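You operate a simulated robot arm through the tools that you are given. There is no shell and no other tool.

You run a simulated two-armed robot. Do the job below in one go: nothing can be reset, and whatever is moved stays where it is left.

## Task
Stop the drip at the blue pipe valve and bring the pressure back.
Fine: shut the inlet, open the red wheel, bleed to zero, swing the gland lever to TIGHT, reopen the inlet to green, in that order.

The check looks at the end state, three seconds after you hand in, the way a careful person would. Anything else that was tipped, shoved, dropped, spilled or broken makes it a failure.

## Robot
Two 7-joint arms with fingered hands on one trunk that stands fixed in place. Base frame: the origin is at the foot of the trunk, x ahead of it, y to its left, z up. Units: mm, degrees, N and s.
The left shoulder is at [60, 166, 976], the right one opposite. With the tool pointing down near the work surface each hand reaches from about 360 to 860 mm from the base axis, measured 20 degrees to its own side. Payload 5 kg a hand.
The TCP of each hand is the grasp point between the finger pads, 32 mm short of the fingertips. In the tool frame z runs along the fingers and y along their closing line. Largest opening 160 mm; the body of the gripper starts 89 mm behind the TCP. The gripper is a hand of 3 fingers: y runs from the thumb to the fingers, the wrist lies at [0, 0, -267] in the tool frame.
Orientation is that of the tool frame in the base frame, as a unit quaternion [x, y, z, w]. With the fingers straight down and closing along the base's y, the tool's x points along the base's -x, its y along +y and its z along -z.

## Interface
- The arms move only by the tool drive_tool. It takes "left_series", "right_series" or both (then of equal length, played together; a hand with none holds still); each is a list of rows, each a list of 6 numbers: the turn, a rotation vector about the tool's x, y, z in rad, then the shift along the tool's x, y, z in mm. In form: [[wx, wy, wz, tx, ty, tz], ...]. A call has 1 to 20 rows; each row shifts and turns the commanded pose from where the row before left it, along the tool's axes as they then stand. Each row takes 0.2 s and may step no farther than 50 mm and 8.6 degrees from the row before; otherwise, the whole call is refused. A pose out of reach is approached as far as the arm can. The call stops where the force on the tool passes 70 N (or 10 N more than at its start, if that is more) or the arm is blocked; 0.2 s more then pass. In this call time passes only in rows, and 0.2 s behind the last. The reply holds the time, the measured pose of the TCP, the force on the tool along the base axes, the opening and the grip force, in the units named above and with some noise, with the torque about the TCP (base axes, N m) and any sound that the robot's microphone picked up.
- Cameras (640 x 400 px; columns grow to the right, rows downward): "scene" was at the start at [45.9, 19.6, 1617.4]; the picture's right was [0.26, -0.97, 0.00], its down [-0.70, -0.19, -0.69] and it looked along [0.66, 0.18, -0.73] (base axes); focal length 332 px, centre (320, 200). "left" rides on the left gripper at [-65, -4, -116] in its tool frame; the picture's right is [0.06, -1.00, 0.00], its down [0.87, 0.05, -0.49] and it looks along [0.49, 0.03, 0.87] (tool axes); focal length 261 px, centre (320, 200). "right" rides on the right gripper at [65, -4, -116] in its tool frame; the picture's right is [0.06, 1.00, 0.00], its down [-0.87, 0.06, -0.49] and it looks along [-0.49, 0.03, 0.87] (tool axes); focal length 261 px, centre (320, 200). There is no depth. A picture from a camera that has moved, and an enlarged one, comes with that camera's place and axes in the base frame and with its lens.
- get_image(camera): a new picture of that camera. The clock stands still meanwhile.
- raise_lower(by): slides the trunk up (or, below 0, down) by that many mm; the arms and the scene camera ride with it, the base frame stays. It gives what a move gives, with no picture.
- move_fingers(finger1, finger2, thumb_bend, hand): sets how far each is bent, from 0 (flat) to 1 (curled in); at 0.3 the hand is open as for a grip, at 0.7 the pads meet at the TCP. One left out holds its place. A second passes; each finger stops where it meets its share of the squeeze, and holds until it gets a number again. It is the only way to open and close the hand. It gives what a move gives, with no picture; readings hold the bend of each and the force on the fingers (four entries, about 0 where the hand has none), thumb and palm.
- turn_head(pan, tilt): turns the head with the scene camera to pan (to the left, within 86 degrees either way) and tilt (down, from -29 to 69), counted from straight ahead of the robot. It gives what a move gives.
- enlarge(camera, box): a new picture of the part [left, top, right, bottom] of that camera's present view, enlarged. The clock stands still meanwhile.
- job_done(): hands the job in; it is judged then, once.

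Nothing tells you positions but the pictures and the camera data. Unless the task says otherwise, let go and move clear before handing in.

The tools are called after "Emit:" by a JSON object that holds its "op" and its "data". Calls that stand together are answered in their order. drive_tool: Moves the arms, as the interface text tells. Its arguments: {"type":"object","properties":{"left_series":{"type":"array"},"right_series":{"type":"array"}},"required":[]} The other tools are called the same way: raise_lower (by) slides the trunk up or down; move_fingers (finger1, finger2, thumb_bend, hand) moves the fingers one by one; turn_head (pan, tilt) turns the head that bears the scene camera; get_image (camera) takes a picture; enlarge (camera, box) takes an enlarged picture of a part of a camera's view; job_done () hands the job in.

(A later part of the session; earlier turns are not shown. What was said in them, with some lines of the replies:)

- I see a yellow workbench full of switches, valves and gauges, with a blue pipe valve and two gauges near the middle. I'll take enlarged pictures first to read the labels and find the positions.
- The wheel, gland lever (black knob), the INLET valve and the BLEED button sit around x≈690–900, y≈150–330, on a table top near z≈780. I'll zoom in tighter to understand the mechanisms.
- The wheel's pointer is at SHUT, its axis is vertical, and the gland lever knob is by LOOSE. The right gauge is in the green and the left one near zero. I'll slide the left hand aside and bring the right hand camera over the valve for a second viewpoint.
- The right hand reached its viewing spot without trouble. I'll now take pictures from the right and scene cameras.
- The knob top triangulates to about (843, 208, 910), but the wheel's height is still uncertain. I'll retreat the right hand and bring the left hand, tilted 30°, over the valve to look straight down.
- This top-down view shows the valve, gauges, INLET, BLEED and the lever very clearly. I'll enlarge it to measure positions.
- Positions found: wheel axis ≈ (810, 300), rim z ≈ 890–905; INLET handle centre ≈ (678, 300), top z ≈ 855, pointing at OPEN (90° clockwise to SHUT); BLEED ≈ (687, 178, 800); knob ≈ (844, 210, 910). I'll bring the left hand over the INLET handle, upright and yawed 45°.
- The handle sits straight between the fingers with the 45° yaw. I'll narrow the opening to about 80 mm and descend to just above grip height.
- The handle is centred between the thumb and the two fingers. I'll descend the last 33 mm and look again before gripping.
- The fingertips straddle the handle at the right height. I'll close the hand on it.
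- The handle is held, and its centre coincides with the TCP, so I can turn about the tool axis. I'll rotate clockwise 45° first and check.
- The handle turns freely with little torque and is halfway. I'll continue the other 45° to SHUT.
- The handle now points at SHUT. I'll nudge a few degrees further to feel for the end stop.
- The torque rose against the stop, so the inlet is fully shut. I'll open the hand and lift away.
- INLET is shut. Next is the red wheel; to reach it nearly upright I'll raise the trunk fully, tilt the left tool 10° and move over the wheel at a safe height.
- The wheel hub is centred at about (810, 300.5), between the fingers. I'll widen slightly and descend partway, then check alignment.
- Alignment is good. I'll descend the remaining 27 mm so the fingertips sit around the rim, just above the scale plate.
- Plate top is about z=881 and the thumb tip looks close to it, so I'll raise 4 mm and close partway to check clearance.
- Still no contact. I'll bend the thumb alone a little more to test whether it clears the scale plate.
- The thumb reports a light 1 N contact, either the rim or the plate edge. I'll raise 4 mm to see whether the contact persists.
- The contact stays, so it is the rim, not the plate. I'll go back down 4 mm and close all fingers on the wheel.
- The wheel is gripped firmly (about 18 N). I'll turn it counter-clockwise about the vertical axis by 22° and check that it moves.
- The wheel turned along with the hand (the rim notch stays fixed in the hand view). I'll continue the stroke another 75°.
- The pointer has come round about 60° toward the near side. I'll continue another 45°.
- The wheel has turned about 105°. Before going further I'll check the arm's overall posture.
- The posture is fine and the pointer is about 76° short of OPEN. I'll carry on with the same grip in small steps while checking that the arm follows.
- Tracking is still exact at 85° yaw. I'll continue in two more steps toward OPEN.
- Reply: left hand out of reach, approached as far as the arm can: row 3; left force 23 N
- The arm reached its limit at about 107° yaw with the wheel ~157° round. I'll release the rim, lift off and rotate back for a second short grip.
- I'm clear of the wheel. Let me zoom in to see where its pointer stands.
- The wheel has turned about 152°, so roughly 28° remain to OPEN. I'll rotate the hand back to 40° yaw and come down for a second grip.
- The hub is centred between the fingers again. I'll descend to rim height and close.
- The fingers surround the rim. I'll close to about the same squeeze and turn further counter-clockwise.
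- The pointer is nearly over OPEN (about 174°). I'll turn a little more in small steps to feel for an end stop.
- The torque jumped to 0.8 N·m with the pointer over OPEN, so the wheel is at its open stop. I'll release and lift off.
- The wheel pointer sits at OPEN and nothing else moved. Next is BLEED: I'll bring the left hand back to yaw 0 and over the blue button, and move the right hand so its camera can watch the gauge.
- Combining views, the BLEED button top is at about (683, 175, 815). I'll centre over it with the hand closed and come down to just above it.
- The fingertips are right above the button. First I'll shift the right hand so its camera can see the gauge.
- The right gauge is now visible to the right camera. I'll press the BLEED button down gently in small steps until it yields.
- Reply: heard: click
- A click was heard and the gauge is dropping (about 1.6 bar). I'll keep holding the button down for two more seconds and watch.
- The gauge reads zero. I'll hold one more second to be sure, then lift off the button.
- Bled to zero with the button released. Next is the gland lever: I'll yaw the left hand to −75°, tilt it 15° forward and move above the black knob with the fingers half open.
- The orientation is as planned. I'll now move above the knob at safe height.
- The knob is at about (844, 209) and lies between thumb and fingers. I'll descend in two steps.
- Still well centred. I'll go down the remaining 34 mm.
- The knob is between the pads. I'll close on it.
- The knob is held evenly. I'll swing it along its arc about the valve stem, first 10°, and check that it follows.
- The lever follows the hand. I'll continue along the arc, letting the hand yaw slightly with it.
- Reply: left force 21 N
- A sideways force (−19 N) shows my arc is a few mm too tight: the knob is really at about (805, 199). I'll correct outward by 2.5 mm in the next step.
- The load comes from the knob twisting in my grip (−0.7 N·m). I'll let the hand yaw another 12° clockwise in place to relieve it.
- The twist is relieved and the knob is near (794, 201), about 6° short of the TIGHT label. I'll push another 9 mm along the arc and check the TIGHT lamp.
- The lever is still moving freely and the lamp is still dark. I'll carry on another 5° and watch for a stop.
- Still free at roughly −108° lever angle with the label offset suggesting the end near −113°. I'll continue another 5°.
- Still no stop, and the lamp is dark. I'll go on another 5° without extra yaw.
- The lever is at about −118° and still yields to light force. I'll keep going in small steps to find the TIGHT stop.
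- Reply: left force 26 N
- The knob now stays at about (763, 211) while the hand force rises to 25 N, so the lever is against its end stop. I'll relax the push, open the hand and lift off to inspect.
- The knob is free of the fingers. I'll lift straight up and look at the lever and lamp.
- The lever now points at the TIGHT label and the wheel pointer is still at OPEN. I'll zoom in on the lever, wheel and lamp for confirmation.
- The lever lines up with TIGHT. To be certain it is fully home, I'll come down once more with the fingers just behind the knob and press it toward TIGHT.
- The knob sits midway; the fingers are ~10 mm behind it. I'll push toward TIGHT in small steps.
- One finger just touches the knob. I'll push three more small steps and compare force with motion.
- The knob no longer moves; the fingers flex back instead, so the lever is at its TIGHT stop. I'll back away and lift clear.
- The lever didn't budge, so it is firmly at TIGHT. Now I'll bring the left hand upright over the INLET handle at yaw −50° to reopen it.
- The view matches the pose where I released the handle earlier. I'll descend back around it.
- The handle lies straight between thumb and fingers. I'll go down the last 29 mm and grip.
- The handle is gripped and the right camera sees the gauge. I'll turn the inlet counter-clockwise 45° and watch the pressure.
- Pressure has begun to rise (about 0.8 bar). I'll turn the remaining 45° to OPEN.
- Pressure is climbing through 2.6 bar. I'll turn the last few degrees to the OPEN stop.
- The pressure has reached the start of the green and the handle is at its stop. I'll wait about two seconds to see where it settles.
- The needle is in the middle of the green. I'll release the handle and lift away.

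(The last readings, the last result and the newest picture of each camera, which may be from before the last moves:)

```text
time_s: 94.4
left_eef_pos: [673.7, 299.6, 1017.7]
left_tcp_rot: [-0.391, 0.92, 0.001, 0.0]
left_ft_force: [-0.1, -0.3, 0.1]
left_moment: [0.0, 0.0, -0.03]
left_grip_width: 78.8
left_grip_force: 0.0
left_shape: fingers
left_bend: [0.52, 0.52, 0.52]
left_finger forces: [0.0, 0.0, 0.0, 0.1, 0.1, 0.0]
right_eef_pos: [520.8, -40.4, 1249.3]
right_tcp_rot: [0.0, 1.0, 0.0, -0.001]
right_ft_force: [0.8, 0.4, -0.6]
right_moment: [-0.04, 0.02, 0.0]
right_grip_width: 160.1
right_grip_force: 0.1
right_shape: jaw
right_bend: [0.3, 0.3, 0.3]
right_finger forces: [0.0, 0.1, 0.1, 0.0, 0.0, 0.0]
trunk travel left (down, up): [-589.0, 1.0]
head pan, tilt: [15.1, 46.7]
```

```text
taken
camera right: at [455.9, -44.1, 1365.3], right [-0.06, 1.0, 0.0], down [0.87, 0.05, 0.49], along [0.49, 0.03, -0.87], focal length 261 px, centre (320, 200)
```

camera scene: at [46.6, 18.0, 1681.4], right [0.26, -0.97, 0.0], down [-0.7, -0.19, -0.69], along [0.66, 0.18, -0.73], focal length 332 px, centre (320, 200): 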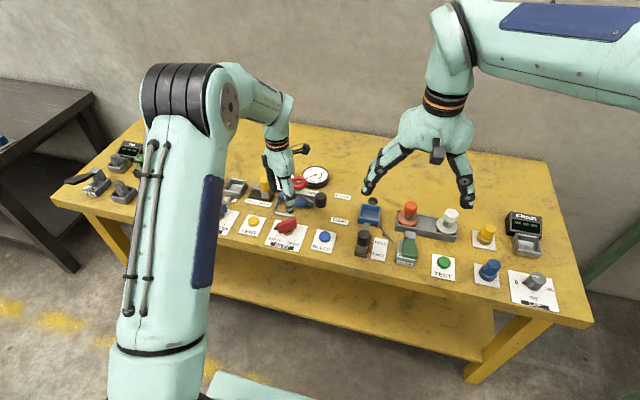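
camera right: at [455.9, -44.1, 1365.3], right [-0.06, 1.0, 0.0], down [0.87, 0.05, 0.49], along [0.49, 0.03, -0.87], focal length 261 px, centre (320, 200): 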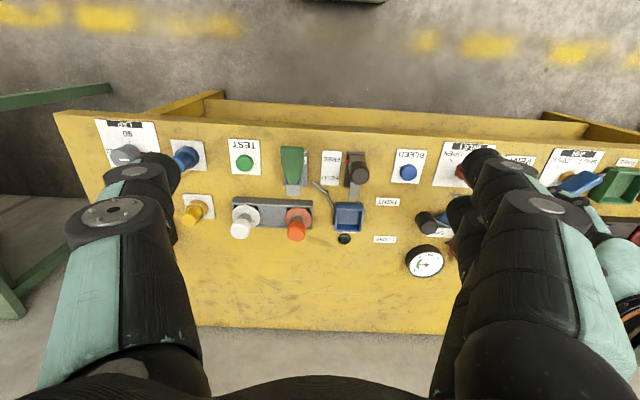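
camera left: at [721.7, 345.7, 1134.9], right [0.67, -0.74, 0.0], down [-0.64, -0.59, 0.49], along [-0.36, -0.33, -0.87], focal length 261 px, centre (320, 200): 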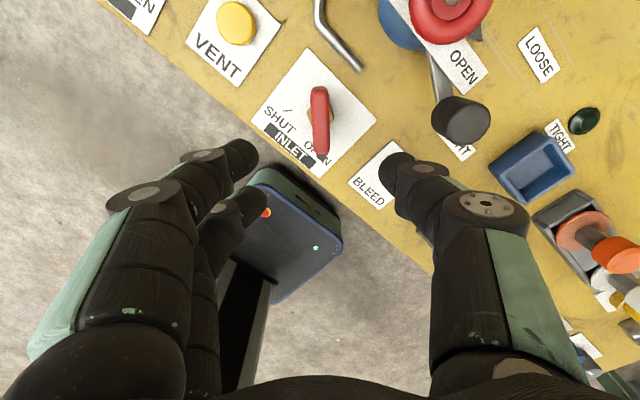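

INLET is at OPEN, the puddle is gone and no drops show. I'll retreat the left arm so the scene camera can check everything.

Emit:
{"op": "drive_tool", "data": {"left_series": [[0, 0, 0.1147, 0, 0, 0], [0, 0, 0.1147, 0, 0, 0], [0, 0, 0.1147, 0, 0, 0], [0, 0, 0.1147, 0, 0, 0], [0, 0, 0.1147, 0, 0, 0], [0, 0, 0.1147, 0, 0, 0], [0, 0, 0.1147, 0, 0, 0], [0, 0, 0, 33.3, 16.7, -16.7], [0, 0, 0, 33.3, 16.7, -16.7], [0, 0, 0, 33.3, 16.7, -16.7], [0, 0, 0, 33.3, 20, -16.7], [0, 0, 0, 33.3, 20, -16.7], [0, 0, 0, 33.3, 20, -16.7], [0, 0, 0, 0, 0, 0]]}}

Emit:
{"op": "get_image", "data": {"camera": "scene"}}

Emit:
{"op": "enlarge", "data": {"camera": "scene", "box": [230, 150, 370, 250]}}

```text
time_s: 97.4
left_eef_pos: [473.3, 410.9, 1118.9]
left_tcp_rot: [0.001, 1.0, 0.0, 0.0]
left_ft_force: [-0.4, 0.1, 0.8]
left_moment: [0.02, 0.0, 0.0]
left_grip_width: 78.4
left_grip_force: 0.1
left_shape: fingers
left_bend: [0.52, 0.52, 0.52]
left_finger forces: [0.1, 0.0, 0.0, 0.1, 0.0, 0.1]
right_eef_pos: [521.2, -40.5, 1249.8]
right_tcp_rot: [0.001, 1.0, 0.001, -0.002]
right_ft_force: [1.2, -0.3, 0.5]
right_moment: [0.03, 0.0, -0.02]
right_grip_width: 159.7
right_grip_force: 0.0
right_shape: jaw
right_bend: [0.3, 0.3, 0.3]
right_finger forces: [0.1, 0.1, 0.0, 0.1, 0.1, 0.0]
trunk travel left (down, up): [-589.0, 1.0]
head pan, tilt: [15.1, 46.7]
```

```text
taken
camera scene: at [47.1, 18.2, 1681.3], right [0.26, -0.97, 0.0], down [-0.7, -0.19, -0.69], along [0.66, 0.18, -0.73], focal length 332 px, centre (320, 200)
```

scene: 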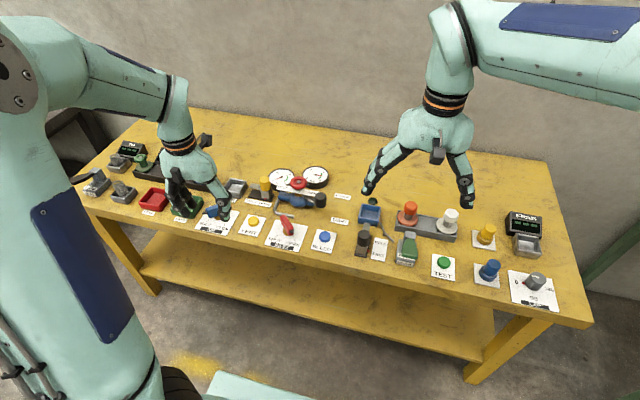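

```text
4.00 times, centred on (300, 200) of scene
camera zoom: at [47.1, 18.2, 1681.3], right [0.26, -0.97, 0.0], down [-0.7, -0.19, -0.69], along [0.66, 0.18, -0.73], focal length 1329 px, centre (400, 200)
```

zoom: 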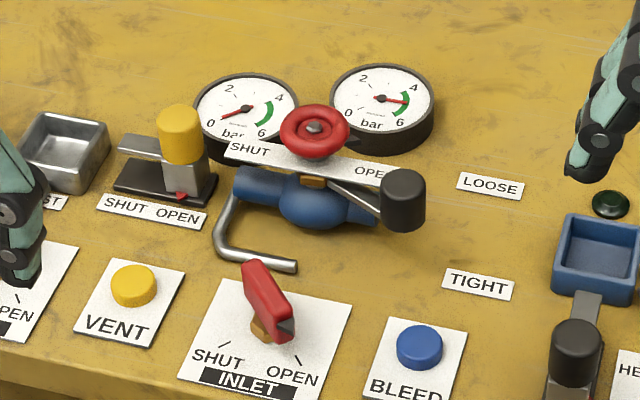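

The drip and puddle are gone, the lever is at TIGHT, the wheel at OPEN, INLET at OPEN and the gauge in the green. One last close look before handing in, after a short wait.

Emit:
{"op": "drive_tool", "data": {"left_series": [[0, 0, 0, 0, 0, 0], [0, 0, 0, 0, 0, 0], [0, 0, 0, 0, 0, 0], [0, 0, 0, 0, 0, 0], [0, 0, 0, 0, 0, 0], [0, 0, 0, 0, 0, 0], [0, 0, 0, 0, 0, 0], [0, 0, 0, 0, 0, 0], [0, 0, 0, 0, 0, 0], [0, 0, 0, 0, 0, 0], [0, 0, 0, 0, 0, 0], [0, 0, 0, 0, 0, 0], [0, 0, 0, 0, 0, 0], [0, 0, 0, 0, 0, 0], [0, 0, 0, 0, 0, 0]]}}

Emit:
{"op": "enlarge", "data": {"camera": "scene", "box": [270, 155, 350, 215]}}

Emit:
{"op": "enlarge", "data": {"camera": "scene", "box": [340, 180, 570, 310]}}

```text
time_s: 100.6
left_eef_pos: [474.6, 412.9, 1119.8]
left_tcp_rot: [0.0, 1.0, 0.0, 0.001]
left_ft_force: [-0.9, -0.3, 0.7]
left_moment: [0.0, 0.0, -0.02]
left_grip_width: 78.4
left_grip_force: 0.0
left_shape: fingers
left_bend: [0.52, 0.52, 0.52]
left_finger forces: [0.0, 0.0, 0.0, 0.0, 0.1, 0.1]
right_eef_pos: [520.0, -40.7, 1249.5]
right_tcp_rot: [0.001, 1.0, 0.002, 0.0]
right_ft_force: [0.1, -0.1, 0.6]
right_moment: [-0.01, 0.04, -0.02]
right_grip_width: 159.9
right_grip_force: 0.1
right_shape: jaw
right_bend: [0.3, 0.3, 0.3]
right_finger forces: [0.0, 0.1, 0.0, 0.0, 0.1, 0.1]
trunk travel left (down, up): [-589.0, 1.0]
head pan, tilt: [15.1, 46.7]
```

```text
6.67 times, centred on (310, 185) of scene
camera zoom: at [45.9, 19.0, 1681.4], right [0.26, -0.97, 0.0], down [-0.7, -0.19, -0.69], along [0.66, 0.18, -0.73], focal length 2215 px, centre (387, 300)
```

zoom: 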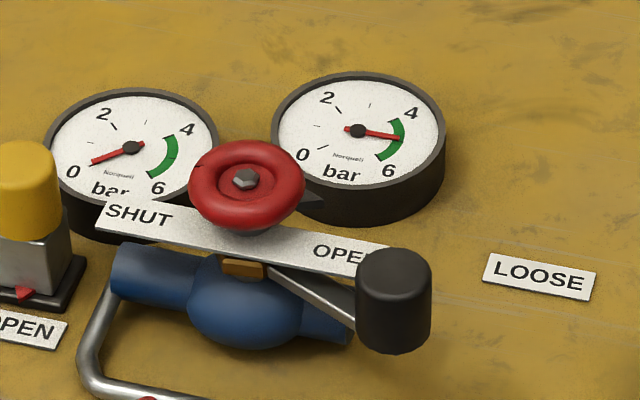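

```text
2.78 times, centred on (455, 245) of scene
camera zoom: at [45.9, 19.0, 1681.4], right [0.26, -0.97, 0.0], down [-0.7, -0.19, -0.69], along [0.66, 0.18, -0.73], focal length 925 px, centre (-56, 75)
```

zoom: 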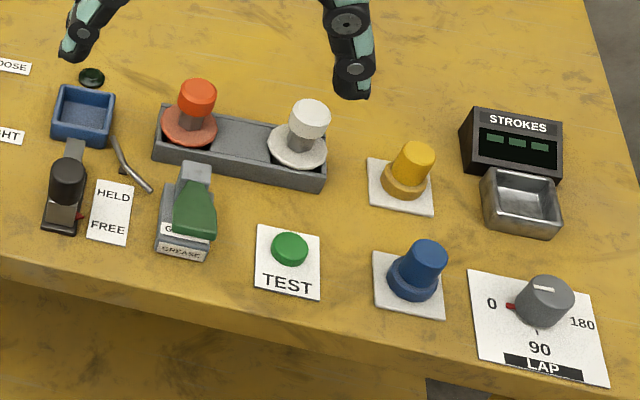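

The gauge holds steady in the green with no drops on the valve. Both hands are clear, and the rest of the bench in these views looks as it did at the start, so I'm handing in.

Emit:
{"op": "job_done", "data": {}}

```text
The job is handed in.
```

The drip at the blue pipe valve has stopped and the pressure is back. The gauge sits steady in the middle of the green, at about 5 bar.

I did the steps in the order you gave:

1. **Inlet shut:** turned to its SHUT stop.
2. **Red wheel opened:** about half a turn, to its OPEN stop.
3. **Bled to zero:** I held BLEED until the gauge read zero, then released it.
4. **Gland lever to TIGHT:** swung to its end stop. I pushed it a second time and it did not move.
5. **Inlet reopened:** turned to its OPEN stop, and the pressure rose into the green.

I waited about three seconds after backing away. In the last pictures the puddle was gone, the valve was dry and the gauge held. I saw nothing else on the bench disturbed, and both hands were clear when I handed in.

The dark green lamp with its own TIGHT label never lit. It sits beside the blue box, so I took it to belong to another station and relied on the lever's end stop instead.
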